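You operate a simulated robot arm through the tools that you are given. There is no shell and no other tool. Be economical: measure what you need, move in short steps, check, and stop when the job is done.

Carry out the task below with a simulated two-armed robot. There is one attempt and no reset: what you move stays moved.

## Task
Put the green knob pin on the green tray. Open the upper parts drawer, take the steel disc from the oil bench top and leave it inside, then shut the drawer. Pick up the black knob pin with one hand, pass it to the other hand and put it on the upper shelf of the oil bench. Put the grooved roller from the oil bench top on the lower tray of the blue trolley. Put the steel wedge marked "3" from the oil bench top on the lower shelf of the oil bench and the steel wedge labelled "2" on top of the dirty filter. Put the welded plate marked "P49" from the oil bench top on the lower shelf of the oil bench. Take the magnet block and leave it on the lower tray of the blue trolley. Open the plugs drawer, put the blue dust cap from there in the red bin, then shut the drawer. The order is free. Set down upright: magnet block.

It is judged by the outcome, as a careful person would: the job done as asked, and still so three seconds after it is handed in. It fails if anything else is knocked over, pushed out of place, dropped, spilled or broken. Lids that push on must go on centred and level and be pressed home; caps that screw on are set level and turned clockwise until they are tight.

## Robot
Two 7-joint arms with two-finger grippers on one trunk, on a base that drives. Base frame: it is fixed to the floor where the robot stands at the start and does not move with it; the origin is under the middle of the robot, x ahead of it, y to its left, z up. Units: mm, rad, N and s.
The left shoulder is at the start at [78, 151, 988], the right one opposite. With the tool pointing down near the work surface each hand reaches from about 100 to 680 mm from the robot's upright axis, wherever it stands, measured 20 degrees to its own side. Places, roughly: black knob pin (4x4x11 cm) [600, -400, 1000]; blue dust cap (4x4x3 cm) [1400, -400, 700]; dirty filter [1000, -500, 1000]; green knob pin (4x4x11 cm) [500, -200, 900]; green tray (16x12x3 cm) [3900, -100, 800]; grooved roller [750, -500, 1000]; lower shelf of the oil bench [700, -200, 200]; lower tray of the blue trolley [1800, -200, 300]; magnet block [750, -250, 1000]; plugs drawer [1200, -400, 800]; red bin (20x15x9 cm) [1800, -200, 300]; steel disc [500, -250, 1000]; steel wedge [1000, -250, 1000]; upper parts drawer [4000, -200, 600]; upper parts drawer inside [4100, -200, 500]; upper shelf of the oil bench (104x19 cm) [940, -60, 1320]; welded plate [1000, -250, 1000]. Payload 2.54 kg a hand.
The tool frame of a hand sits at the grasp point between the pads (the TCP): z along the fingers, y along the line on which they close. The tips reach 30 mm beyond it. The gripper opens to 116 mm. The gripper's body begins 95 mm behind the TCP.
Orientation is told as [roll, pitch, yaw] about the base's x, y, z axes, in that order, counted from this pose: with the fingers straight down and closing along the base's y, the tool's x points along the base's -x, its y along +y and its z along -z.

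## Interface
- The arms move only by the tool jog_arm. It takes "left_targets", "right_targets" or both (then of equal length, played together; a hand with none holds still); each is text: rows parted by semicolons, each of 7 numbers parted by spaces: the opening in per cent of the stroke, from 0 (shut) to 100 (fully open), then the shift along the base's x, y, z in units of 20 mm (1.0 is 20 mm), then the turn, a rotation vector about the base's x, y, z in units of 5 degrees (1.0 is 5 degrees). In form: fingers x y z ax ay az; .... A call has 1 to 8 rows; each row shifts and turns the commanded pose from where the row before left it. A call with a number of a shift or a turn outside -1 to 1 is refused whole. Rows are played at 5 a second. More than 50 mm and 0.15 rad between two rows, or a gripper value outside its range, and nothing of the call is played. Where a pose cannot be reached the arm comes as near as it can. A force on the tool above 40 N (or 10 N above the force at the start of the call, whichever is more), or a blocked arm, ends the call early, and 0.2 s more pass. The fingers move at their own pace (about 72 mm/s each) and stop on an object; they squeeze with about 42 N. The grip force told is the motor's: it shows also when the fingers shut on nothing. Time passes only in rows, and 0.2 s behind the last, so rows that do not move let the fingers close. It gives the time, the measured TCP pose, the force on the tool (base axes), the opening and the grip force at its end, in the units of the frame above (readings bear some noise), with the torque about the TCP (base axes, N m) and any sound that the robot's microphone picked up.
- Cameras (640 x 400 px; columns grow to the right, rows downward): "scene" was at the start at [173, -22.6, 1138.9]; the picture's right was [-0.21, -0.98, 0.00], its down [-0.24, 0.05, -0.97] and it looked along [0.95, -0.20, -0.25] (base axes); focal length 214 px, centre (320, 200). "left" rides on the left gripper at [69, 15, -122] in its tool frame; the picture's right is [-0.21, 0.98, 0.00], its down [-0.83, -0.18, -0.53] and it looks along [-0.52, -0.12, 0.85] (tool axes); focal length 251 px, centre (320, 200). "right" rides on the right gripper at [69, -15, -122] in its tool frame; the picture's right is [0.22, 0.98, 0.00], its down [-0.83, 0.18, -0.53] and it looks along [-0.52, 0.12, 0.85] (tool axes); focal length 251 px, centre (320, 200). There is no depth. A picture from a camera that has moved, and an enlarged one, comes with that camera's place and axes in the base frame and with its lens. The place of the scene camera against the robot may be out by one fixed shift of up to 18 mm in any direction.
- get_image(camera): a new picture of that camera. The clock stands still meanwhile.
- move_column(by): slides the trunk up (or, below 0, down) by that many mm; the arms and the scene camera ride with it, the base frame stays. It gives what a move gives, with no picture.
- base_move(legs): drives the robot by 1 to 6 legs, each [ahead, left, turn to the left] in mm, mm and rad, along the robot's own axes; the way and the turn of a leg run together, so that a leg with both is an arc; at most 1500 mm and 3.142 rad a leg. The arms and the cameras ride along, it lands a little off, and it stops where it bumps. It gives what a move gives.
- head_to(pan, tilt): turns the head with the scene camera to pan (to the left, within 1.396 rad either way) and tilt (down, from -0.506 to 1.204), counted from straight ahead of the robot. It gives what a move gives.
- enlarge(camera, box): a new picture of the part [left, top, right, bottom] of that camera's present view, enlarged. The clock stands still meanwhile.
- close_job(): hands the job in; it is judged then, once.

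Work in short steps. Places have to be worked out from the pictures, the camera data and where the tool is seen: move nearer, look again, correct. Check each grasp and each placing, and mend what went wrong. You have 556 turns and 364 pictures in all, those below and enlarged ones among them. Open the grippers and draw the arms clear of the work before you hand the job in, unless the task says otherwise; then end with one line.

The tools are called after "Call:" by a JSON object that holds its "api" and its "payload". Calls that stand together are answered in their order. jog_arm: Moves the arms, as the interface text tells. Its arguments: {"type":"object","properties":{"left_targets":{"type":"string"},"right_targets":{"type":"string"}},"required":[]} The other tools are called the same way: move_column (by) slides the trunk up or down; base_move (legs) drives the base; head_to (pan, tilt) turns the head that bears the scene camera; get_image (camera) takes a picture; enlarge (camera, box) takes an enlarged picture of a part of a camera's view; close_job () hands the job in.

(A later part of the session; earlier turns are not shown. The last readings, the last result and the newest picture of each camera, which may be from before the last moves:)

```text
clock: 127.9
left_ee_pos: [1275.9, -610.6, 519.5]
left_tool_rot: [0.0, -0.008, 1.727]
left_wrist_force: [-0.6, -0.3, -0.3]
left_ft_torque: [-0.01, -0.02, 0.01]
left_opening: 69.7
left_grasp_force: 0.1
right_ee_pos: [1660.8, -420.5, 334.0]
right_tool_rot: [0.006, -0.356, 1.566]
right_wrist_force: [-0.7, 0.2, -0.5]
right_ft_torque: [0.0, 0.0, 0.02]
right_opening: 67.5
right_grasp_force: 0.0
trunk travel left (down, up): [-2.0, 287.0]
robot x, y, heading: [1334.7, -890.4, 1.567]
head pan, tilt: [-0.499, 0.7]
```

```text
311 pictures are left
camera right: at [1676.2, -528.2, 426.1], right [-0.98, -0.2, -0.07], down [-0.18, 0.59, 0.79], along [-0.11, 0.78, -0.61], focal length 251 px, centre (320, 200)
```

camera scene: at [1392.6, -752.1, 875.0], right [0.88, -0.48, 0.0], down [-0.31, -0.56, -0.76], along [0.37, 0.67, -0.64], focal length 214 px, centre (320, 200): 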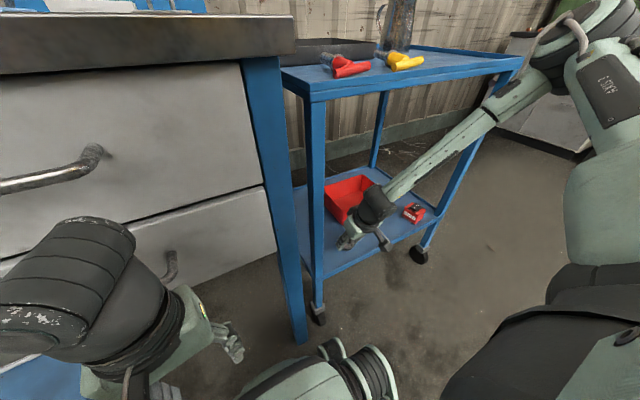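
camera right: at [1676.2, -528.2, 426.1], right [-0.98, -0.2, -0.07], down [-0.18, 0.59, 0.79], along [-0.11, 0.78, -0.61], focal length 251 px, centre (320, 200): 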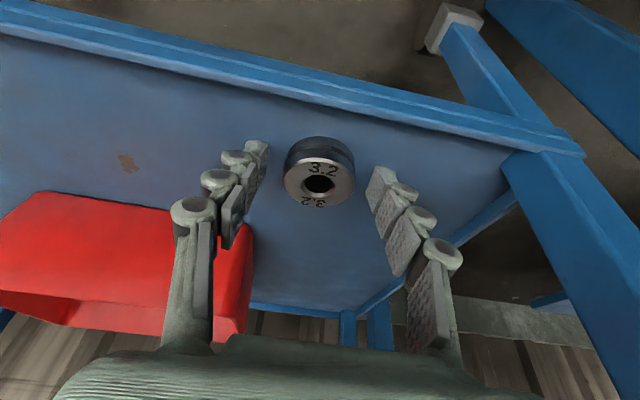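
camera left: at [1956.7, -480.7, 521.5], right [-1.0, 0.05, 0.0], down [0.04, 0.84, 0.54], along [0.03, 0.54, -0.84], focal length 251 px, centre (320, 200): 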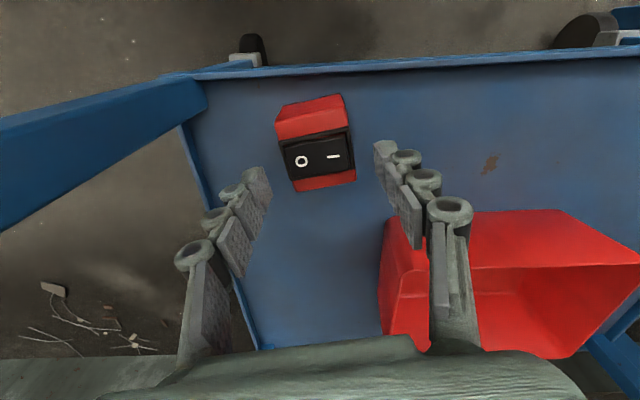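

The roller lies flat on the tray. I retreat along the finger axis, then drive back.

Call:
{"api": "jog_arm", "payload": {"right_targets": "58 0 -0.34 0.94 0 0 0;58 0 -0.34 0.94 0 0 0;58 0 -0.34 0.94 0 0 0"}}

Call:
{"api": "base_move", "payload": {"legs": [[-350, 0, 0.005]]}}

Call:
{"api": "get_image", "payload": {"camera": "scene"}}

```text
clock: 128.7
left_ee_pos: [1276.5, -611.3, 519.0]
left_tool_rot: [0.001, -0.006, 1.727]
left_wrist_force: [-0.9, 0.3, 0.9]
left_ft_torque: [-0.04, 0.0, -0.03]
left_opening: 69.9
left_grasp_force: 0.0
right_ee_pos: [1660.6, -441.6, 389.4]
right_tool_rot: [0.003, -0.358, 1.565]
right_wrist_force: [-0.2, 0.2, -0.8]
right_ft_torque: [0.02, 0.04, 0.02]
right_opening: 67.4
right_grasp_force: 0.0
trunk travel left (down, up): [-2.0, 287.0]
robot x, y, heading: [1340.9, -889.9, 1.563]
head pan, tilt: [-0.499, 0.7]
```

```text
clock: 131.0
left_ee_pos: [1273.2, -954.0, 519.7]
left_tool_rot: [0.001, -0.005, 1.741]
left_wrist_force: [-0.6, 0.3, -0.5]
left_ft_torque: [0.01, 0.0, 0.02]
left_opening: 69.8
left_grasp_force: 0.1
right_ee_pos: [1654.8, -778.5, 390.5]
right_tool_rot: [0.006, -0.356, 1.581]
right_wrist_force: [0.0, -1.9, 0.1]
right_ft_torque: [-0.02, 0.02, 0.0]
right_opening: 67.2
right_grasp_force: 0.0
trunk travel left (down, up): [-2.0, 287.0]
robot x, y, heading: [1337.8, -1233.6, 1.577]
head pan, tilt: [-0.499, 0.7]
```

```text
310 pictures are left
camera scene: at [1391.1, -1093.3, 875.0], right [0.88, -0.47, 0.0], down [-0.3, -0.57, -0.76], along [0.36, 0.68, -0.64], focal length 214 px, centre (320, 200)
```

scene: 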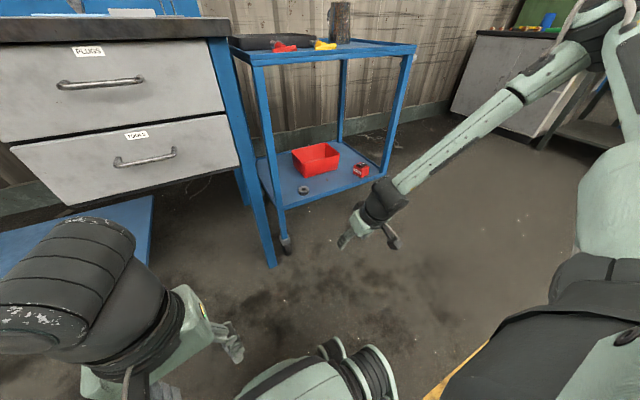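

Roller and magnet are done. Next the PLUGS drawer: I raise the trunk, face the drawer and measure its handle.

Call:
{"api": "move_column", "payload": {"by": 225}}

Call:
{"api": "head_to", "payload": {"pan": 0, "tilt": 0.45}}

Call:
{"api": "enlarge", "payload": {"camera": "scene", "box": [160, 80, 480, 280]}}

Call:
{"api": "get_image", "payload": {"camera": "left"}}

Call:
{"api": "get_image", "payload": {"camera": "right"}}

```text
clock: 133.4
left_ee_pos: [1273.1, -952.2, 744.1]
left_tool_rot: [0.0, -0.005, 1.742]
left_wrist_force: [1.1, -0.1, -0.3]
left_ft_torque: [-0.01, 0.01, 0.01]
left_opening: 69.2
left_grasp_force: 0.2
right_ee_pos: [1655.1, -778.2, 613.6]
right_tool_rot: [0.006, -0.358, 1.581]
right_wrist_force: [-1.5, -0.2, 0.4]
right_ft_torque: [-0.03, 0.01, -0.02]
right_opening: 67.2
right_grasp_force: 0.1
trunk travel left (down, up): [-227.0, 62.0]
robot x, y, heading: [1336.8, -1234.2, 1.578]
head pan, tilt: [-0.499, 0.7]
```

```text
clock: 134.3
left_ee_pos: [1273.6, -954.5, 745.1]
left_tool_rot: [0.0, -0.005, 1.741]
left_wrist_force: [0.6, 0.4, 0.1]
left_ft_torque: [-0.03, 0.06, -0.02]
left_opening: 69.9
left_grasp_force: 0.0
right_ee_pos: [1652.9, -779.3, 614.9]
right_tool_rot: [0.004, -0.356, 1.581]
right_wrist_force: [-0.1, -0.6, 0.1]
right_ft_torque: [0.0, 0.02, -0.01]
right_opening: 67.1
right_grasp_force: 0.1
trunk travel left (down, up): [-227.0, 62.0]
robot x, y, heading: [1333.4, -1231.2, 1.58]
head pan, tilt: [0.0, 0.45]
```

```text
2.00 times, centred on (320, 180) of scene
camera zoom: at [1350.4, -1076.4, 1122.2], right [1.0, 0.01, 0.0], down [0.0, -0.44, -0.9], along [-0.01, 0.9, -0.44], focal length 429 px, centre (320, 240)
```

zoom: 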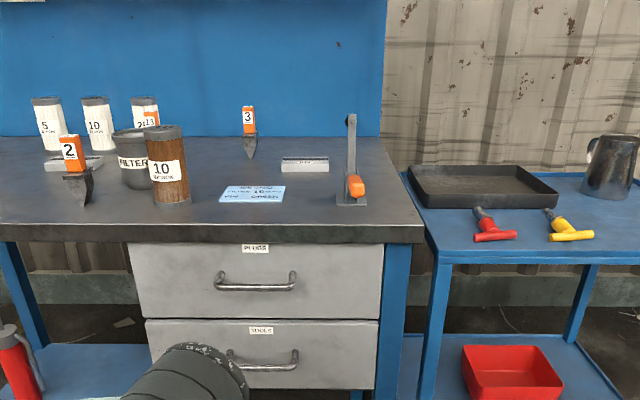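

```text
308 pictures are left
camera left: at [1270.6, -1025.4, 865.8], right [-1.0, 0.05, 0.0], down [0.04, 0.84, 0.54], along [0.02, 0.54, -0.84], focal length 251 px, centre (320, 200)
```

left: 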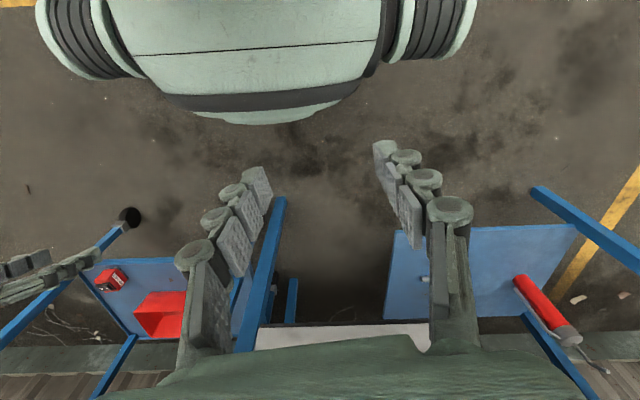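

```text
307 pictures are left
camera right: at [1672.4, -885.1, 706.3], right [-0.97, -0.21, -0.07], down [-0.18, 0.59, 0.79], along [-0.13, 0.78, -0.61], focal length 251 px, centre (320, 200)
```

right: 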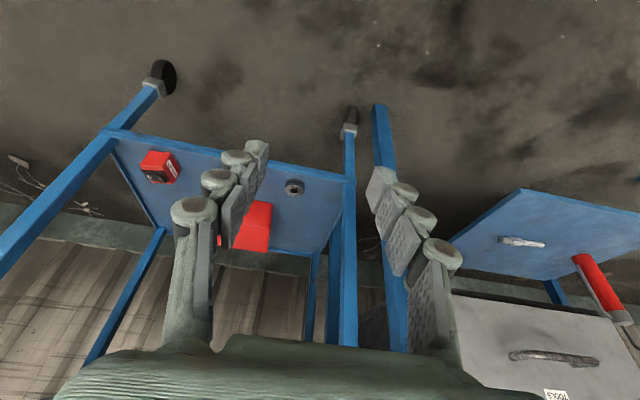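

The bar of the PLUGS handle is at about (1251, -550, 788), ~110 mm long with ~37 mm standoff. I'll rotate the left hand so that it closes along y, raising and extending it meanwhile.

Call:
{"api": "jog_arm", "payload": {"left_targets": "100 0 1 1 0 0 1;100 0 1 1 0 0 1;100 0 1 1 0 0 1;100 0 1 1 0 0 1;100 0 1 1 0 0 1;100 0 0 1 0 0 1;100 0 0 1 0 0 1;100 0 0 1 0 0 1", "right_targets": "67 0 0 1 -1 0 0;67 0 0 1 -1 0 0;67 0 0 1 -1 0 0;67 0 0 1 -1 0 0;67 0 0 1 0 0 0;67 0 0 1 0 0 0;67 0 0 1 0 0 0;67 0 0 1 0 0 0"}}

Call:
{"api": "jog_arm", "payload": {"left_targets": "100 0 0 0 0 0 1;100 0 0 0 0 0 1;100 0 0 0 0 0 1;100 0 0 0 0 0 1;100 0 0 0 0 0 1;100 0 0 0 0 0 1;100 0 0 0 0 0 1;100 0 0 0 0 0 1", "right_targets": "67 0 0 1 0 0 0;67 0 0 1 0 0 0;67 0 0 1 0 0 0;67 0 0 1 0 0 0;67 0 0 1 0 0 0;67 0 0 1 0 0 0;67 0 0 1 0 0 0;67 0 0 1 0 0 0"}}

Call:
{"api": "get_image", "payload": {"camera": "scene"}}

```text
clock: 136.1
left_ee_pos: [1272.8, -854.2, 903.3]
left_tool_rot: [0.001, -0.005, 2.441]
left_wrist_force: [-0.4, 0.8, 0.0]
left_ft_torque: [0.03, -0.01, 0.03]
left_opening: 115.8
left_grasp_force: 0.0
right_ee_pos: [1655.5, -777.4, 774.9]
right_tool_rot: [0.009, -0.007, 1.579]
right_wrist_force: [0.1, -0.8, -0.3]
right_ft_torque: [-0.02, -0.01, 0.02]
right_opening: 77.8
right_grasp_force: 0.1
trunk travel left (down, up): [-227.0, 62.0]
robot x, y, heading: [1335.4, -1235.5, 1.585]
head pan, tilt: [0.0, 0.45]
```

```text
clock: 137.9
left_ee_pos: [1274.0, -855.2, 904.7]
left_tool_rot: [0.001, -0.004, 3.139]
left_wrist_force: [0.0, 0.8, 1.2]
left_ft_torque: [0.0, 0.03, -0.02]
left_opening: 115.9
left_grasp_force: 0.1
right_ee_pos: [1654.9, -778.3, 935.3]
right_tool_rot: [0.009, -0.006, 1.58]
right_wrist_force: [-0.7, -1.1, 0.1]
right_ft_torque: [-0.01, 0.02, -0.03]
right_opening: 77.9
right_grasp_force: 0.1
trunk travel left (down, up): [-227.0, 62.0]
robot x, y, heading: [1336.1, -1234.4, 1.58]
head pan, tilt: [0.0, 0.45]
```

```text
306 pictures are left
camera scene: at [1350.4, -1076.8, 1122.3], right [1.0, 0.01, 0.0], down [0.0, -0.43, -0.9], along [-0.01, 0.9, -0.43], focal length 214 px, centre (320, 200)
```

scene: 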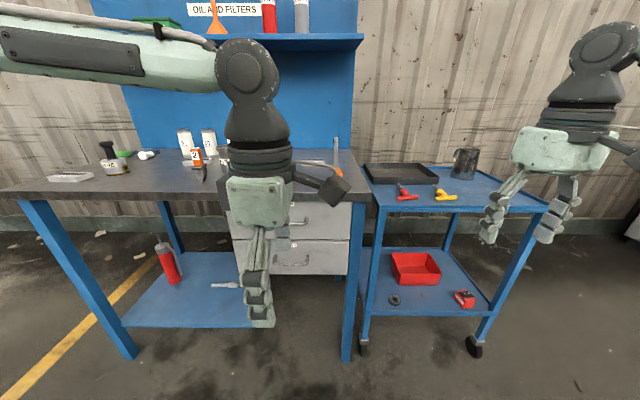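

The left hand now closes along y. I drive ahead and look at the handle with the left camera.

Call:
{"api": "base_move", "payload": {"legs": [[190, 22, -0.01]]}}

Call:
{"api": "get_image", "payload": {"camera": "left"}}

Call:
{"api": "head_to", "payload": {"pan": 0.15, "tilt": 0.65}}

Call:
{"api": "get_image", "payload": {"camera": "scene"}}

```text
clock: 139.4
left_ee_pos: [1253.7, -663.9, 904.3]
left_tool_rot: [0.0, -0.005, 3.128]
left_wrist_force: [0.0, 0.6, -0.1]
left_ft_torque: [-0.04, 0.0, -0.01]
left_opening: 116.0
left_grasp_force: 0.1
right_ee_pos: [1636.5, -590.2, 933.6]
right_tool_rot: [0.007, -0.007, 1.57]
right_wrist_force: [-0.3, 0.3, 0.0]
right_ft_torque: [-0.01, 0.0, -0.01]
right_opening: 77.7
right_grasp_force: 0.1
trunk travel left (down, up): [-227.0, 62.0]
robot x, y, heading: [1313.2, -1043.1, 1.567]
head pan, tilt: [0.0, 0.45]
```

```text
305 pictures are left
camera left: at [1324.6, -678.9, 1025.5], right [-0.23, -0.97, 0.0], down [-0.82, 0.19, 0.54], along [-0.52, 0.12, -0.84], focal length 251 px, centre (320, 200)
```

left: 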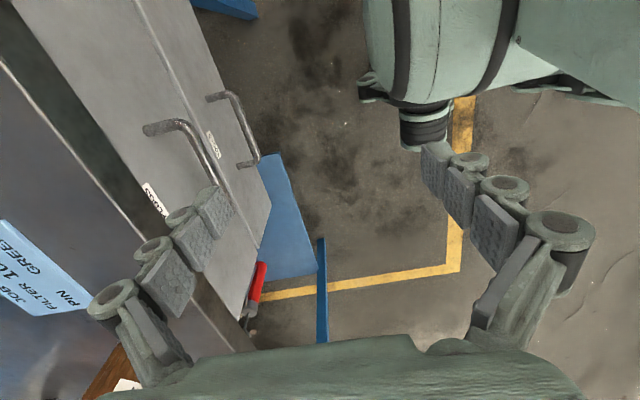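

```text
clock: 140.2
left_ee_pos: [1254.2, -664.0, 904.0]
left_tool_rot: [0.0, -0.005, 3.126]
left_wrist_force: [0.0, 0.1, -0.4]
left_ft_torque: [0.0, 0.01, 0.01]
left_opening: 116.3
left_grasp_force: 0.1
right_ee_pos: [1636.5, -590.9, 933.3]
right_tool_rot: [0.006, -0.008, 1.57]
right_wrist_force: [0.6, 0.6, 0.0]
right_ft_torque: [0.01, -0.02, 0.01]
right_opening: 77.7
right_grasp_force: 0.1
trunk travel left (down, up): [-227.0, 62.0]
robot x, y, heading: [1311.5, -1041.1, 1.572]
head pan, tilt: [0.15, 0.649]
```

```text
304 pictures are left
camera scene: at [1316.1, -892.2, 1104.4], right [0.99, 0.15, 0.0], down [0.09, -0.6, -0.8], along [-0.12, 0.79, -0.6], focal length 214 px, centre (320, 200)
```

scene: 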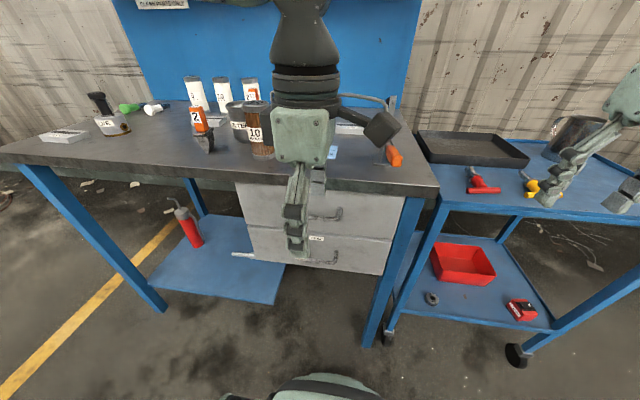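

Let me enlarge the left camera's view around the handle.

Call:
{"api": "enlarge", "payload": {"camera": "left", "box": [0, 60, 300, 260]}}

```text
2.00 times, centred on (150, 160) of left
camera zoom: at [1324.6, -679.3, 1025.8], right [-0.23, -0.97, 0.0], down [-0.82, 0.19, 0.54], along [-0.52, 0.12, -0.84], focal length 503 px, centre (660, 280)
```

zoom: 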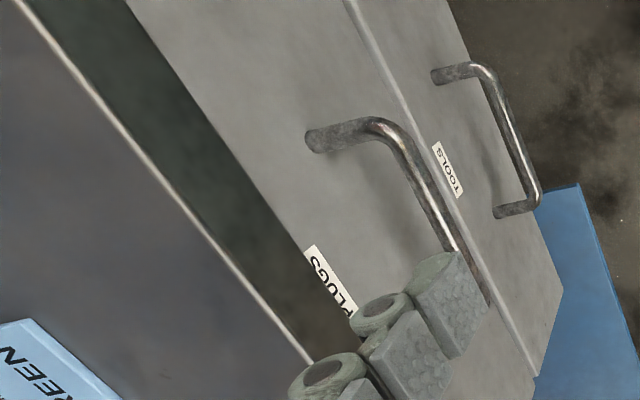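

The bar sits only ~20–30 mm proud of the bench edge, so a vertical grasp would foul it. I'll back up and tilt the left hand to horizontal (fingers forward, closing vertically) while extending.

Call:
{"api": "base_move", "payload": {"legs": [[-160, 0, 0]]}}

Call:
{"api": "jog_arm", "payload": {"left_targets": "60 0 0.6 0 1 0 0;60 0 0.6 0 1 0 0;60 0 0.6 0 1 0 0;60 0 0.6 0 1 0 0;60 0 0.6 0 1 0 0;60 0 0.6 0 1 0 0;60 0 0.6 0 1 0 0;60 0 0.6 0 1 0 0"}}

Call:
{"api": "jog_arm", "payload": {"left_targets": "60 0 0.6 -0.5 1 0 0;60 0 0.6 -0.5 1 0 0;60 0 0.6 -0.5 1 0 0;60 0 0.6 -0.5 1 0 0;60 0 0.6 -0.5 1 0 0;60 0 0.6 -0.5 1 0 0;60 0 0.6 -0.5 1 0 0;60 0 0.6 -0.5 1 0 0"}}

Call:
{"api": "get_image", "payload": {"camera": "left"}}

Call:
{"api": "get_image", "payload": {"camera": "scene"}}

```text
clock: 141.6
left_ee_pos: [1254.0, -821.1, 905.3]
left_tool_rot: [-0.002, -0.004, 3.128]
left_wrist_force: [1.5, 0.4, -0.2]
left_ft_torque: [0.04, 0.0, 0.02]
left_opening: 116.0
left_grasp_force: 0.1
right_ee_pos: [1636.4, -746.8, 934.2]
right_tool_rot: [0.008, -0.007, 1.567]
right_wrist_force: [0.3, -1.1, -0.5]
right_ft_torque: [0.02, 0.0, 0.01]
right_opening: 77.7
right_grasp_force: 0.0
trunk travel left (down, up): [-227.0, 62.0]
robot x, y, heading: [1315.6, -1197.0, 1.569]
head pan, tilt: [0.15, 0.649]
```

```text
clock: 143.4
left_ee_pos: [1254.8, -715.4, 915.3]
left_tool_rot: [-0.594, -0.014, 3.127]
left_wrist_force: [-0.1, -0.3, -0.3]
left_ft_torque: [0.03, 0.04, -0.01]
left_opening: 69.7
left_grasp_force: 0.0
left hand out of reach, approached as far as the arm can: row 7, 8
right_ee_pos: [1636.5, -748.2, 934.4]
right_tool_rot: [0.007, -0.007, 1.568]
right_wrist_force: [0.2, -0.3, 0.8]
right_ft_torque: [0.0, -0.02, 0.0]
right_opening: 77.7
right_grasp_force: 0.1
trunk travel left (down, up): [-227.0, 62.0]
robot x, y, heading: [1313.3, -1201.4, 1.569]
head pan, tilt: [0.15, 0.649]
```

```text
clock: 145.2
left_ee_pos: [1313.4, -574.5, 1098.3]
left_tool_rot: [-1.042, -0.042, 3.122]
left_wrist_force: [-0.4, -0.5, 0.2]
left_ft_torque: [-0.04, 0.02, 0.02]
left_opening: 69.9
left_grasp_force: 0.1
left hand out of reach, approached as far as the arm can: row 1, 2, 3, 4, 5, 6, 7, 8
right_ee_pos: [1635.8, -748.4, 932.8]
right_tool_rot: [0.008, -0.007, 1.567]
right_wrist_force: [0.1, 1.1, -0.1]
right_ft_torque: [0.05, -0.02, -0.02]
right_opening: 77.7
right_grasp_force: 0.1
trunk travel left (down, up): [-227.0, 62.0]
robot x, y, heading: [1312.5, -1197.4, 1.567]
head pan, tilt: [0.15, 0.649]
```

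```text
302 pictures are left
camera left: at [1383.7, -688.8, 1142.6], right [-0.26, -0.49, -0.83], down [-0.81, -0.35, 0.46], along [-0.52, 0.8, -0.31], focal length 251 px, centre (320, 200)
```

left: 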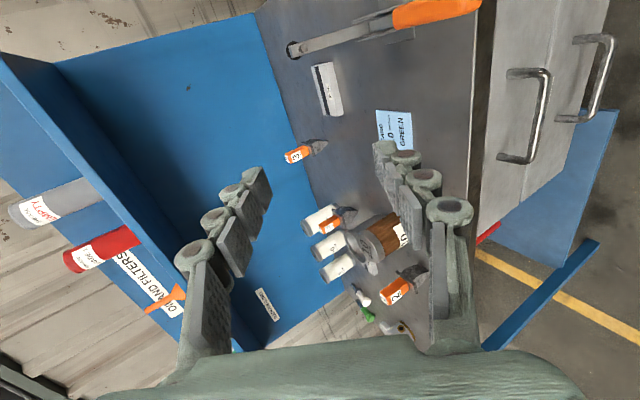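

```text
301 pictures are left
camera scene: at [1315.8, -1048.8, 1104.4], right [0.99, 0.15, 0.0], down [0.09, -0.6, -0.8], along [-0.12, 0.79, -0.6], focal length 214 px, centre (320, 200)
```

scene: 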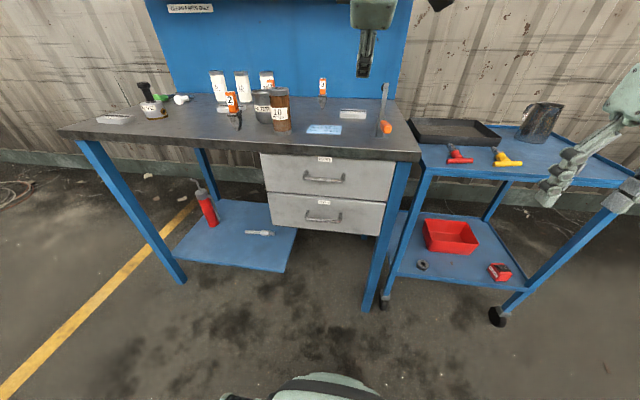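

The pose needs a more extended arm (elbow limit), so I back up further and continue tilting while extending and lowering.

Call:
{"api": "base_move", "payload": {"legs": [[-130, 0, 0]]}}

Call:
{"api": "jog_arm", "payload": {"left_targets": "60 -0.5 0.6 -1 0.75 0 0;60 -0.5 0.6 -1 0.75 0 0;60 -0.5 0.6 -1 0.75 0 0;60 -0.5 0.6 -1 0.75 0 0;60 -0.5 0.6 -1 0.75 0 0;60 -0.5 0.6 -1 0.75 0 0;60 -0.5 0.6 -1 0.75 0 0;60 -0.5 0.6 -1 0.75 0 0"}}

Call:
{"api": "get_image", "payload": {"camera": "scene"}}

```text
clock: 146.5
left_ee_pos: [1313.5, -706.5, 1097.5]
left_tool_rot: [-1.041, -0.042, 3.124]
left_wrist_force: [-0.7, 0.1, 0.7]
left_ft_torque: [-0.02, -0.02, 0.02]
left_opening: 69.5
left_grasp_force: 0.1
right_ee_pos: [1635.1, -879.2, 934.4]
right_tool_rot: [0.009, -0.008, 1.571]
right_wrist_force: [0.1, 0.3, -0.1]
right_ft_torque: [0.06, 0.02, 0.05]
right_opening: 77.8
right_grasp_force: 0.0
trunk travel left (down, up): [-227.0, 62.0]
robot x, y, heading: [1316.0, -1331.5, 1.572]
head pan, tilt: [0.15, 0.649]
```

```text
clock: 148.3
left_ee_pos: [1288.3, -636.0, 1145.6]
left_tool_rot: [-1.394, -0.12, 3.093]
left_wrist_force: [0.5, -0.3, 0.2]
left_ft_torque: [-0.01, -0.01, 0.01]
left_opening: 69.4
left_grasp_force: 0.1
left hand out of reach, approached as far as the arm can: row 1, 2, 3, 4, 5, 6
right_ee_pos: [1635.9, -878.9, 933.5]
right_tool_rot: [0.007, -0.006, 1.572]
right_wrist_force: [0.1, 0.5, -0.3]
right_ft_torque: [0.0, -0.01, 0.05]
right_opening: 77.8
right_grasp_force: 0.1
trunk travel left (down, up): [-227.0, 62.0]
robot x, y, heading: [1316.9, -1331.2, 1.569]
head pan, tilt: [0.15, 0.649]
```

```text
300 pictures are left
camera scene: at [1315.6, -1180.1, 1104.4], right [0.99, 0.15, 0.0], down [0.09, -0.6, -0.8], along [-0.12, 0.79, -0.6], focal length 214 px, centre (320, 200)
```

scene: 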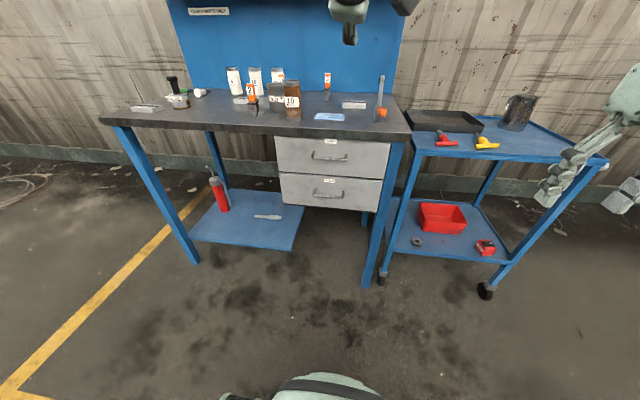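

Call:
{"api": "jog_arm", "payload": {"left_targets": "60 0 0 -1 0 0 0;60 0 0 -1 0 0 0;60 0 0 -1 0 0 0;60 0 0 -1 0 0 0;60 0 0 -1 0 0 0;60 0 0 -1 0 0 0;60 0 0 -1 0 0 0;60 0 0 -1 0 0 0"}}

Call:
{"api": "head_to", "payload": {"pan": 0.3, "tilt": 0.1}}

Call:
{"api": "get_image", "payload": {"camera": "scene"}}

```text
clock: 150.1
left_ee_pos: [1289.7, -638.9, 985.5]
left_tool_rot: [-1.392, -0.123, 3.092]
left_wrist_force: [-0.7, 0.4, -0.4]
left_ft_torque: [-0.01, 0.03, 0.01]
left_opening: 69.5
left_grasp_force: 0.1
right_ee_pos: [1634.9, -878.2, 934.0]
right_tool_rot: [0.009, -0.008, 1.572]
right_wrist_force: [0.5, 0.1, -0.2]
right_ft_torque: [0.03, 0.01, -0.01]
right_opening: 77.8
right_grasp_force: 0.0
trunk travel left (down, up): [-227.0, 62.0]
robot x, y, heading: [1317.0, -1331.8, 1.567]
head pan, tilt: [0.15, 0.649]
```

```text
clock: 151.1
left_ee_pos: [1289.0, -638.6, 987.1]
left_tool_rot: [-1.39, -0.123, 3.09]
left_wrist_force: [-0.1, -0.6, -0.1]
left_ft_torque: [-0.05, 0.03, 0.01]
left_opening: 69.6
left_grasp_force: 0.1
right_ee_pos: [1636.3, -878.7, 933.8]
right_tool_rot: [0.008, -0.007, 1.572]
right_wrist_force: [0.1, 0.1, 0.0]
right_ft_torque: [0.03, 0.01, -0.01]
right_opening: 77.7
right_grasp_force: 0.1
trunk travel left (down, up): [-227.0, 62.0]
robot x, y, heading: [1314.4, -1334.6, 1.569]
head pan, tilt: [0.3, 0.099]
```

```text
299 pictures are left
camera scene: at [1301.5, -1178.3, 1154.8], right [0.96, 0.3, 0.0], down [0.03, -0.1, -0.99], along [-0.29, 0.95, -0.1], focal length 214 px, centre (320, 200)
```

scene: 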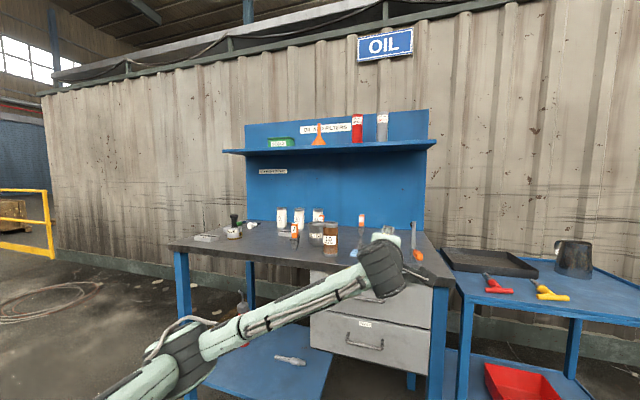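

Horizontal pose works here. I continue lowering and level the hand's orientation.

Call:
{"api": "jog_arm", "payload": {"left_targets": "50 0 0 -1 0.25 -0.18 0.08;50 0 0 -1 0.25 -0.18 0.08;50 0 0 -1 0.25 -0.18 0.08;50 0 0 -1 0.25 -0.18 0.08;50 0 0 -1 0.25 -0.18 0.08;50 0 0 -1 0.25 -0.18 0.08;50 0 0 -1 0.25 -0.18 0.08;50 0 0 -1 0.25 -0.18 0.08"}}

Call:
{"api": "jog_arm", "payload": {"left_targets": "50 -0.5 0 -1 0 0 0;50 -0.5 0 -0.85 0 0 0;50 0 0 0 0 0 0"}}

Call:
{"api": "head_to", "payload": {"pan": 0.1, "tilt": 0.5}}

Call:
{"api": "get_image", "payload": {"camera": "scene"}}

Call:
{"api": "get_image", "payload": {"camera": "left"}}

```text
clock: 152.8
left_ee_pos: [1280.5, -632.6, 830.6]
left_tool_rot: [-1.584, -0.013, -3.115]
left_wrist_force: [-0.6, -0.5, -0.8]
left_ft_torque: [0.02, -0.02, -0.01]
left_opening: 58.3
left_grasp_force: 0.0
right_ee_pos: [1635.3, -879.3, 933.5]
right_tool_rot: [0.007, -0.007, 1.57]
right_wrist_force: [0.2, -0.4, -0.6]
right_ft_torque: [0.0, -0.02, 0.01]
right_opening: 77.7
right_grasp_force: 0.1
trunk travel left (down, up): [-227.0, 62.0]
robot x, y, heading: [1315.5, -1332.4, 1.567]
head pan, tilt: [0.3, 0.099]
```

```text
clock: 153.8
left_ee_pos: [1232.4, -619.2, 858.8]
left_tool_rot: [-1.707, -0.068, -3.09]
left_wrist_force: [0.2, -0.2, 0.0]
left_ft_torque: [0.0, 0.02, 0.02]
left_opening: 58.1
left_grasp_force: 0.1
right_ee_pos: [1635.4, -879.3, 934.1]
right_tool_rot: [0.008, -0.007, 1.569]
right_wrist_force: [0.1, 0.3, -0.6]
right_ft_torque: [0.02, 0.03, 0.0]
right_opening: 77.9
right_grasp_force: 0.1
trunk travel left (down, up): [-227.0, 62.0]
robot x, y, heading: [1316.3, -1332.3, 1.571]
head pan, tilt: [0.3, 0.099]
stopped in row 3 (left hand): the arm was blocked; the commanded pose is now the measured one
```

```text
clock: 154.7
left_ee_pos: [1233.3, -617.9, 857.3]
left_tool_rot: [-1.705, -0.069, -3.089]
left_wrist_force: [0.7, 2.5, -3.1]
left_ft_torque: [0.44, 0.02, 0.11]
left_opening: 57.9
left_grasp_force: 0.0
right_ee_pos: [1636.0, -879.9, 934.4]
right_tool_rot: [0.008, -0.008, 1.568]
right_wrist_force: [0.1, -0.2, 0.0]
right_ft_torque: [0.02, -0.01, 0.0]
right_opening: 77.5
right_grasp_force: 0.0
trunk travel left (down, up): [-227.0, 62.0]
robot x, y, heading: [1315.0, -1331.0, 1.572]
head pan, tilt: [0.099, 0.499]
```

```text
298 pictures are left
camera scene: at [1319.6, -1175.6, 1117.8], right [0.99, 0.1, 0.0], down [0.05, -0.48, -0.88], along [-0.09, 0.87, -0.48], focal length 214 px, centre (320, 200)
```

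scene: 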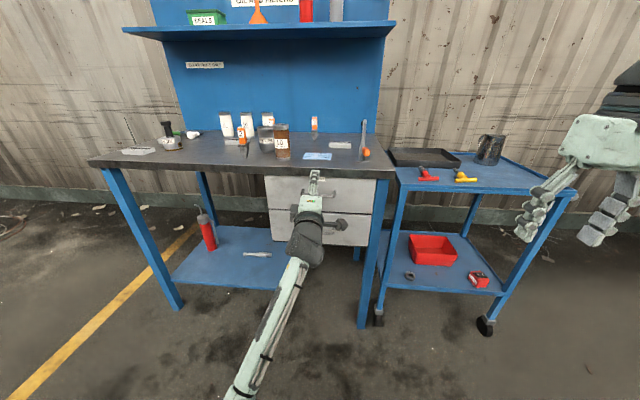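

```text
297 pictures are left
camera left: at [1307.3, -732.9, 821.8], right [-0.29, 0.11, -0.95], down [-0.79, -0.6, 0.17], along [-0.55, 0.8, 0.26], focal length 251 px, centre (320, 200)
```

left: 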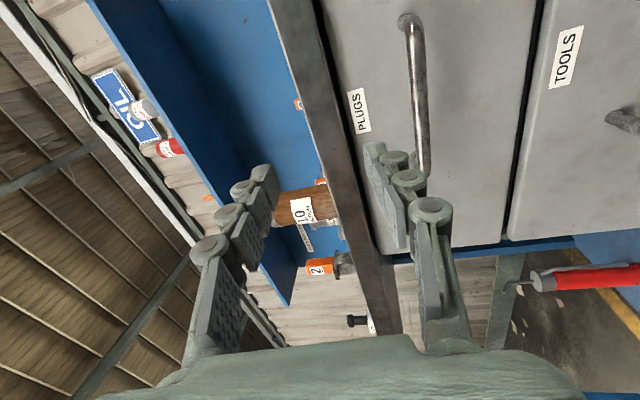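

The bar is at z≈790, x 1186–1295, y≈-540. The hand is ready at x 1233; I lower it with the trunk by 67 mm and approach with the base.

Call:
{"api": "move_column", "payload": {"by": -67}}

Call:
{"api": "base_move", "payload": {"legs": [[35, 0, 0]]}}

Call:
{"api": "get_image", "payload": {"camera": "left"}}

Call:
{"api": "enlarge", "payload": {"camera": "scene", "box": [240, 140, 400, 240]}}

```text
clock: 155.8
left_ee_pos: [1233.4, -619.1, 798.7]
left_tool_rot: [-1.714, -0.063, -3.088]
left_wrist_force: [0.3, -1.2, 0.3]
left_ft_torque: [-0.02, -0.03, -0.01]
left_opening: 58.2
left_grasp_force: 0.0
right_ee_pos: [1636.0, -878.6, 866.4]
right_tool_rot: [0.008, -0.009, 1.572]
right_wrist_force: [-0.8, 0.6, 0.6]
right_ft_torque: [0.02, -0.04, -0.02]
right_opening: 77.7
right_grasp_force: 0.1
trunk travel left (down, up): [-160.0, 129.0]
robot x, y, heading: [1310.9, -1337.2, 1.576]
head pan, tilt: [0.099, 0.499]
```

```text
clock: 156.6
left_ee_pos: [1233.4, -582.5, 796.3]
left_tool_rot: [-1.712, -0.065, -3.089]
left_wrist_force: [-0.1, 0.0, 0.9]
left_ft_torque: [-0.02, 0.02, 0.01]
left_opening: 58.0
left_grasp_force: 0.2
right_ee_pos: [1635.8, -843.9, 866.5]
right_tool_rot: [0.006, -0.008, 1.569]
right_wrist_force: [-0.1, -0.4, -0.9]
right_ft_torque: [0.02, 0.01, 0.01]
right_opening: 77.6
right_grasp_force: 0.1
trunk travel left (down, up): [-160.0, 129.0]
robot x, y, heading: [1316.0, -1295.7, 1.575]
head pan, tilt: [0.099, 0.499]
```

```text
296 pictures are left
camera left: at [1307.6, -697.6, 759.4], right [-0.28, 0.12, -0.95], down [-0.79, -0.6, 0.16], along [-0.55, 0.79, 0.27], focal length 251 px, centre (320, 200)
```

left: 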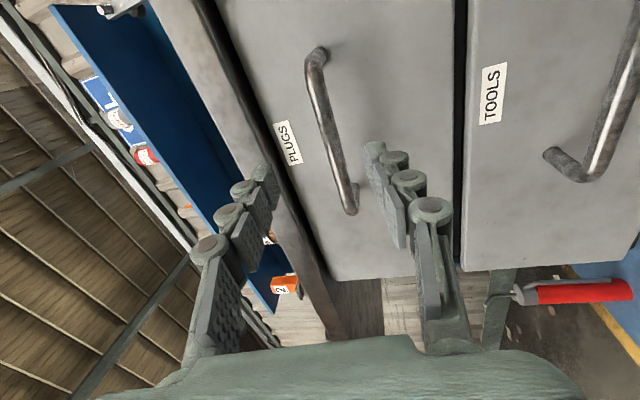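

```text
4.00 times, centred on (320, 190) of scene
camera zoom: at [1319.7, -1140.6, 1050.7], right [0.99, 0.1, 0.0], down [0.05, -0.48, -0.88], along [-0.09, 0.87, -0.48], focal length 858 px, centre (320, 240)
```

zoom: 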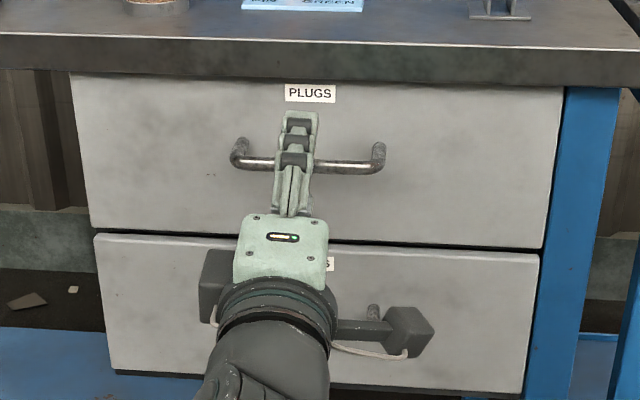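

The bar lies between the fingers. I move ahead 33 mm and close.

Call:
{"api": "base_move", "payload": {"legs": [[33, 0, 0]]}}

Call:
{"api": "jog_arm", "payload": {"left_targets": "30 0 0 0 0 0 0;10 0 0 0 0 0 0;0 0 0 0 0 0 0;0 0 0 0 0 0 0;0 0 0 0 0 0 0"}}

Call:
{"api": "get_image", "payload": {"camera": "left"}}

```text
clock: 157.5
left_ee_pos: [1233.1, -548.8, 796.9]
left_tool_rot: [-1.712, -0.068, -3.087]
left_wrist_force: [-0.3, 0.2, -1.3]
left_ft_torque: [0.14, 0.0, 0.0]
left_opening: 57.9
left_grasp_force: 0.2
right_ee_pos: [1636.3, -811.4, 866.8]
right_tool_rot: [0.008, -0.007, 1.569]
right_wrist_force: [-0.5, 0.2, 0.2]
right_ft_torque: [0.0, -0.02, 0.01]
right_opening: 77.5
right_grasp_force: 0.0
trunk travel left (down, up): [-160.0, 129.0]
robot x, y, heading: [1311.4, -1263.8, 1.564]
head pan, tilt: [0.099, 0.499]
```

```text
clock: 158.7
left_ee_pos: [1231.6, -545.6, 789.8]
left_tool_rot: [-1.699, -0.068, -3.086]
left_wrist_force: [5.3, 2.5, -32.9]
left_ft_torque: [-0.09, -1.06, 0.51]
left_opening: 10.1
left_grasp_force: 38.2
right_ee_pos: [1635.3, -808.4, 864.5]
right_tool_rot: [0.008, -0.002, 1.571]
right_wrist_force: [0.2, -0.9, -0.1]
right_ft_torque: [0.04, -0.04, -0.04]
right_opening: 77.5
right_grasp_force: 0.0
trunk travel left (down, up): [-160.0, 129.0]
robot x, y, heading: [1313.8, -1262.3, 1.567]
head pan, tilt: [0.099, 0.499]
```

```text
294 pictures are left
camera left: at [1306.5, -660.3, 754.2], right [-0.29, 0.11, -0.95], down [-0.78, -0.6, 0.17], along [-0.55, 0.79, 0.26], focal length 251 px, centre (320, 200)
```

left: 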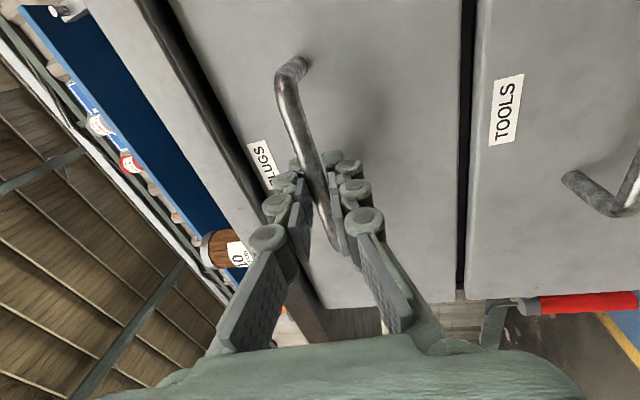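

The bar is gripped (10 mm). I relieve the vertical load slightly and pull the drawer by driving back.

Call:
{"api": "jog_arm", "payload": {"left_targets": "0 0 0 -0.3 0 0 0;0 0 0 0 0 0 0"}}

Call:
{"api": "base_move", "payload": {"legs": [[-150, 0, 0]]}}

Call:
{"api": "get_image", "payload": {"camera": "scene"}}

```text
clock: 158.9
left_ee_pos: [1232.4, -544.4, 790.6]
left_tool_rot: [-1.695, -0.064, -3.086]
left_wrist_force: [5.1, 0.7, -26.6]
left_ft_torque: [-0.07, -0.89, -0.11]
left_opening: 10.1
left_grasp_force: 37.4
right_ee_pos: [1636.5, -810.0, 866.0]
right_tool_rot: [0.005, -0.003, 1.566]
right_wrist_force: [0.7, -0.5, 0.2]
right_ft_torque: [0.03, -0.03, 0.0]
right_opening: 77.8
right_grasp_force: 0.0
trunk travel left (down, up): [-160.0, 129.0]
robot x, y, heading: [1315.3, -1262.6, 1.566]
head pan, tilt: [0.099, 0.499]
stopped in row 1 (left hand): the force on the tool passed its limit at 49 N (the readings are from after the stop); the commanded pose is now the measured one
```

```text
clock: 160.3
left_ee_pos: [1231.8, -696.3, 789.9]
left_tool_rot: [-1.696, -0.067, -3.086]
left_wrist_force: [5.3, 1.3, -27.4]
left_ft_torque: [-0.13, -1.01, 0.01]
left_opening: 9.9
left_grasp_force: 37.7
right_ee_pos: [1636.7, -962.1, 865.7]
right_tool_rot: [0.007, -0.004, 1.566]
right_wrist_force: [-0.3, -0.5, -0.4]
right_ft_torque: [0.02, 0.02, 0.02]
right_opening: 77.3
right_grasp_force: 0.0
trunk travel left (down, up): [-160.0, 129.0]
robot x, y, heading: [1314.5, -1412.4, 1.571]
head pan, tilt: [0.099, 0.499]
```

```text
293 pictures are left
camera scene: at [1319.7, -1255.7, 1050.4], right [1.0, 0.1, 0.0], down [0.05, -0.48, -0.88], along [-0.09, 0.87, -0.48], focal length 214 px, centre (320, 200)
```

scene: 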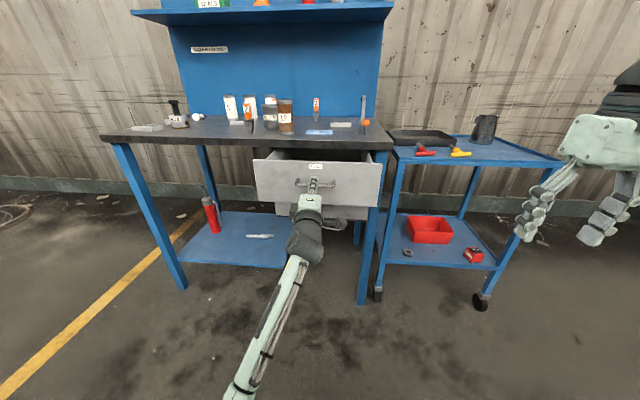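

The drawer slides. I pull a further 100 mm and look inside.

Call:
{"api": "base_move", "payload": {"legs": [[-100, 0, 0]]}}

Call:
{"api": "enlarge", "payload": {"camera": "scene", "box": [220, 110, 420, 235]}}

```text
clock: 161.5
left_ee_pos: [1231.4, -797.2, 789.8]
left_tool_rot: [-1.697, -0.07, -3.084]
left_wrist_force: [9.7, -0.9, -24.7]
left_ft_torque: [-0.07, -0.7, -0.41]
left_opening: 10.1
left_grasp_force: 37.3
right_ee_pos: [1635.1, -1062.1, 865.2]
right_tool_rot: [0.009, -0.003, 1.568]
right_wrist_force: [0.2, 0.3, 0.3]
right_ft_torque: [-0.01, 0.03, 0.01]
right_opening: 77.4
right_grasp_force: 0.1
trunk travel left (down, up): [-160.0, 129.0]
robot x, y, heading: [1312.1, -1514.8, 1.562]
head pan, tilt: [0.099, 0.499]
```

```text
3.20 times, centred on (320, 172) of scene
camera zoom: at [1319.9, -1357.2, 1050.3], right [1.0, 0.1, 0.0], down [0.05, -0.48, -0.88], along [-0.09, 0.87, -0.48], focal length 686 px, centre (320, 288)
```

zoom: 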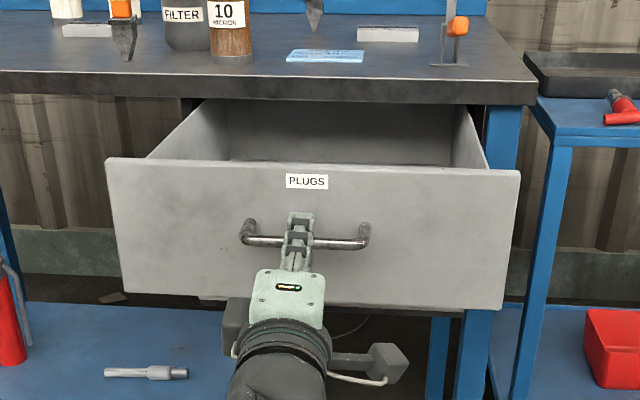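

Open ~250 mm. I release the handle, back away, raise the trunk and the left hand, then come in to look into the drawer.

Call:
{"api": "jog_arm", "payload": {"left_targets": "50 0 0 0 0 0 0;50 0 0 0 0 0 0;50 0 0 0 0 0 0"}}

Call:
{"api": "base_move", "payload": {"legs": [[-90, 0, 0]]}}

Call:
{"api": "move_column", "payload": {"by": 127}}

Call:
{"api": "jog_arm", "payload": {"left_targets": "50 0 0 1 0 0 0;50 0 0 1 0 0 0;50 0 0 1 0 0 0;50 0 0 1 0 0 0;50 0 0 1 0 0 0;50 0 0 1 0 0 0", "right_targets": "78 0 0 0 0 0 0;78 0 0 0 0 0 0;78 0 0 0 0 0 0;78 0 0 1 0 0 0;78 0 0 1 0 0 0;78 0 0 1 0 0 0"}}

```text
clock: 162.3
left_ee_pos: [1230.4, -797.7, 793.1]
left_tool_rot: [-1.7, -0.069, -3.083]
left_wrist_force: [-0.1, -0.4, 1.0]
left_ft_torque: [-0.02, 0.01, 0.02]
left_opening: 58.0
left_grasp_force: 0.1
right_ee_pos: [1635.7, -1063.6, 866.8]
right_tool_rot: [0.006, -0.006, 1.569]
right_wrist_force: [0.2, 0.5, 1.1]
right_ft_torque: [0.01, -0.01, -0.01]
right_opening: 77.7
right_grasp_force: 0.2
trunk travel left (down, up): [-160.0, 129.0]
robot x, y, heading: [1311.1, -1512.7, 1.571]
head pan, tilt: [0.099, 0.499]
```

```text
clock: 163.4
left_ee_pos: [1231.7, -886.9, 792.0]
left_tool_rot: [-1.703, -0.07, -3.084]
left_wrist_force: [0.3, 0.2, 0.2]
left_ft_torque: [-0.01, -0.01, 0.0]
left_opening: 58.0
left_grasp_force: 0.1
right_ee_pos: [1637.1, -1151.7, 867.2]
right_tool_rot: [0.008, -0.008, 1.568]
right_wrist_force: [0.0, 0.5, -0.9]
right_ft_torque: [0.0, 0.01, 0.0]
right_opening: 77.8
right_grasp_force: 0.0
trunk travel left (down, up): [-160.0, 129.0]
robot x, y, heading: [1319.0, -1600.7, 1.567]
head pan, tilt: [0.099, 0.499]
```

```text
clock: 164.9
left_ee_pos: [1231.6, -886.3, 919.6]
left_tool_rot: [-1.701, -0.071, -3.084]
left_wrist_force: [0.0, 0.6, -0.4]
left_ft_torque: [0.06, 0.04, 0.06]
left_opening: 57.8
left_grasp_force: 0.1
right_ee_pos: [1636.8, -1151.1, 993.5]
right_tool_rot: [0.008, -0.006, 1.567]
right_wrist_force: [0.7, 0.6, 0.2]
right_ft_torque: [-0.01, 0.0, 0.0]
right_opening: 77.6
right_grasp_force: 0.0
trunk travel left (down, up): [-287.0, 2.0]
robot x, y, heading: [1316.3, -1605.8, 1.57]
head pan, tilt: [0.099, 0.499]
```

```text
clock: 165.9
left_ee_pos: [1205.5, -830.8, 797.8]
left_tool_rot: [-1.371, -0.313, -3.13]
left_wrist_force: [4.8, 13.1, -31.3]
left_ft_torque: [2.61, 0.37, 0.59]
left_opening: 58.6
left_grasp_force: 0.4
right_ee_pos: [1636.0, -1157.0, 1008.7]
right_tool_rot: [0.01, -0.014, 1.57]
right_wrist_force: [-0.5, -4.6, 4.7]
right_ft_torque: [0.51, -0.02, 0.03]
right_opening: 90.5
right_grasp_force: 0.4
trunk travel left (down, up): [-287.0, 2.0]
robot x, y, heading: [1317.0, -1603.5, 1.568]
head pan, tilt: [0.099, 0.499]
stopped in row 4 (left hand): the arm was blocked; the commanded pose is now the measured one
```

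The left arm jumped unexpectedly. I stop and look.

Call:
{"api": "get_image", "payload": {"camera": "scene"}}

Call:
{"api": "get_image", "payload": {"camera": "left"}}

```text
291 pictures are left
camera scene: at [1319.6, -1454.0, 1179.6], right [1.0, 0.1, 0.0], down [0.05, -0.47, -0.88], along [-0.09, 0.88, -0.47], focal length 214 px, centre (320, 200)
```

scene: 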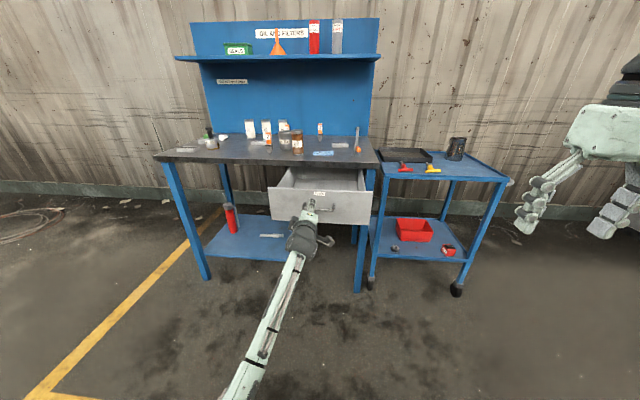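

```text
290 pictures are left
camera left: at [1277.1, -951.5, 785.2], right [-0.5, -0.2, -0.84], down [-0.69, -0.49, 0.52], along [-0.52, 0.85, 0.11], focal length 251 px, centre (320, 200)
```

left: 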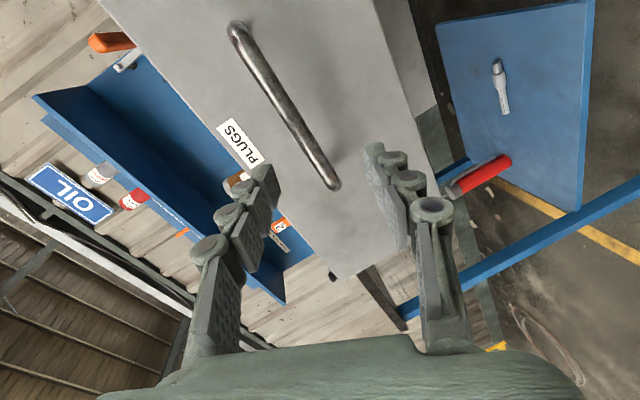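

The hand is free of the drawer. I back off 200 mm, then retract the left arm gradually toward a comfortable tool-down pose.

Call:
{"api": "base_move", "payload": {"legs": [[-200, 0, 0]]}}

Call:
{"api": "jog_arm", "payload": {"left_targets": "50 0 -0.5 0.5 -1 0 0;50 0 -0.5 0.5 -1 0 0;50 0 -0.5 0.5 -1 0 0;50 0 -0.5 0.5 -1 0 0;50 0 -0.5 0.5 -1 0 0;50 0 -0.5 0.5 -1 0 0;50 0 -0.5 0.5 -1 0 0;50 0 -0.5 0.5 -1 0 0"}}

Call:
{"api": "jog_arm", "payload": {"left_targets": "50 0 -0.5 0.5 -1 0 0;50 0 -0.5 0.5 -1 0 0;50 0 -0.5 0.5 -1 0 0;50 0 -0.5 0.5 -1 0 0;50 0 -0.5 0.5 -1 0 0;50 0 -0.5 0.5 -1 0 0;50 0 -0.5 0.5 -1 0 0;50 0 -0.5 0.5 -1 0 0"}}

Call:
{"api": "get_image", "payload": {"camera": "scene"}}

```text
clock: 166.6
left_ee_pos: [1210.9, -824.5, 777.7]
left_tool_rot: [-1.335, -0.321, 3.135]
left_wrist_force: [-0.7, 0.1, 0.1]
left_ft_torque: [-0.04, 0.0, -0.01]
left_opening: 58.4
left_grasp_force: 0.3
right_ee_pos: [1636.0, -1157.3, 1002.6]
right_tool_rot: [0.007, -0.006, 1.568]
right_wrist_force: [-0.8, 0.1, 0.5]
right_ft_torque: [-0.01, -0.03, 0.02]
right_opening: 90.5
right_grasp_force: 0.1
trunk travel left (down, up): [-287.0, 2.0]
robot x, y, heading: [1315.3, -1606.9, 1.576]
head pan, tilt: [0.099, 0.499]
stopped in leg 1: the robot was blocked; the commanded pose is now the measured one
```

```text
clock: 168.4
left_ee_pos: [1209.4, -907.1, 862.7]
left_tool_rot: [-0.622, -0.241, 2.93]
left_wrist_force: [0.1, -0.6, 0.4]
left_ft_torque: [0.02, 0.02, 0.04]
left_opening: 58.0
left_grasp_force: 0.0
right_ee_pos: [1637.7, -1157.8, 1004.1]
right_tool_rot: [0.007, -0.005, 1.566]
right_wrist_force: [0.5, 0.5, -0.9]
right_ft_torque: [0.01, 0.02, -0.01]
right_opening: 90.4
right_grasp_force: 0.0
trunk travel left (down, up): [-287.0, 2.0]
robot x, y, heading: [1317.4, -1607.4, 1.566]
head pan, tilt: [0.099, 0.499]
```

```text
clock: 170.2
left_ee_pos: [1202.7, -895.0, 906.6]
left_tool_rot: [0.058, -0.054, 2.827]
left_wrist_force: [0.6, -0.8, -0.7]
left_ft_torque: [-0.02, -0.02, -0.01]
left_opening: 57.9
left_grasp_force: 0.0
left hand out of reach, approached as far as the arm can: row 4, 5, 6, 7, 8
right_ee_pos: [1636.4, -1155.5, 1002.7]
right_tool_rot: [0.006, -0.005, 1.567]
right_wrist_force: [0.1, 0.1, 0.0]
right_ft_torque: [0.0, -0.02, -0.05]
right_opening: 90.5
right_grasp_force: 0.1
trunk travel left (down, up): [-287.0, 2.0]
robot x, y, heading: [1315.4, -1606.2, 1.57]
head pan, tilt: [0.099, 0.499]
```

```text
289 pictures are left
camera scene: at [1319.6, -1452.1, 1177.8], right [1.0, 0.1, 0.0], down [0.05, -0.48, -0.88], along [-0.09, 0.87, -0.48], focal length 214 px, centre (320, 200)
```

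scene: 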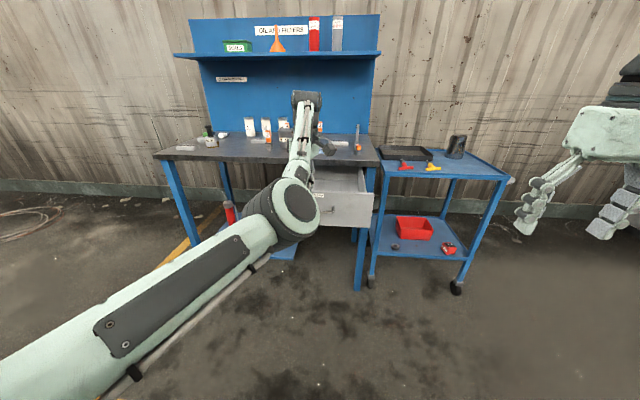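

The left hand is tool-down again, but the elbow is in front. I swing it out to the left to regain a natural posture.

Call:
{"api": "jog_arm", "payload": {"left_targets": "50 -1 0 0.5 0 0 -0.5;50 -1 0 0.5 0 0 -0.5;50 -1 0 0.5 0 0 -0.5;50 -1 0 0.5 0 0 -0.5;50 -1 -0.5 0 0 0 -0.5;50 -1 -0.5 0 0 0 -0.5;50 -1 -0.5 0 0 0 -0.5;50 -1 -0.5 0 0 0 -0.5"}}

Call:
{"api": "jog_arm", "payload": {"left_targets": "50 0 -1 0 0 0 -1;50 0 -1 0 0 0 -1;50 0 -1 0 0 0 -1;50 0 -1 0 0 0 -1;50 0 -1 0 0 0 -1;50 0 -1 0 0 0 -1;50 0 -1 0 0 0 -1;50 0 -1 0 0 0 -1"}}

Call:
{"api": "get_image", "payload": {"camera": "scene"}}

```text
clock: 172.0
left_ee_pos: [1040.7, -935.3, 945.6]
left_tool_rot: [0.056, -0.052, 2.477]
left_wrist_force: [-0.2, 1.1, -0.1]
left_ft_torque: [0.01, 0.0, -0.01]
left_opening: 58.0
left_grasp_force: 0.1
right_ee_pos: [1636.1, -1156.7, 1002.7]
right_tool_rot: [0.008, -0.007, 1.569]
right_wrist_force: [0.7, 0.6, 1.1]
right_ft_torque: [-0.03, -0.03, 0.03]
right_opening: 90.3
right_grasp_force: 0.1
trunk travel left (down, up): [-287.0, 2.0]
robot x, y, heading: [1314.3, -1606.5, 1.57]
head pan, tilt: [0.099, 0.499]
```

```text
clock: 173.8
left_ee_pos: [966.4, -1022.9, 937.1]
left_tool_rot: [0.056, -0.053, 1.78]
left_wrist_force: [0.1, 0.2, -0.1]
left_ft_torque: [0.03, 0.02, 0.02]
left_opening: 58.2
left_grasp_force: 0.1
left hand out of reach, approached as far as the arm can: row 1, 2, 3, 4, 5, 6, 7, 8
right_ee_pos: [1636.5, -1156.0, 1002.2]
right_tool_rot: [0.006, -0.005, 1.569]
right_wrist_force: [0.4, -0.5, -0.1]
right_ft_torque: [-0.01, 0.0, -0.01]
right_opening: 90.6
right_grasp_force: 0.0
trunk travel left (down, up): [-287.0, 2.0]
robot x, y, heading: [1311.3, -1607.0, 1.572]
head pan, tilt: [0.099, 0.499]
```

```text
288 pictures are left
camera scene: at [1319.4, -1452.0, 1177.8], right [1.0, 0.1, 0.0], down [0.05, -0.48, -0.88], along [-0.09, 0.87, -0.48], focal length 214 px, centre (320, 200)
```

scene: 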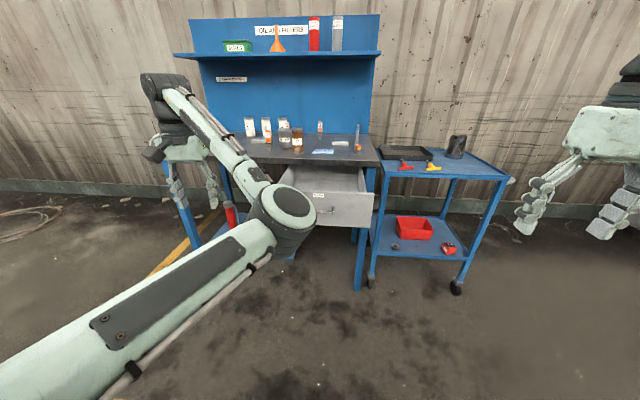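

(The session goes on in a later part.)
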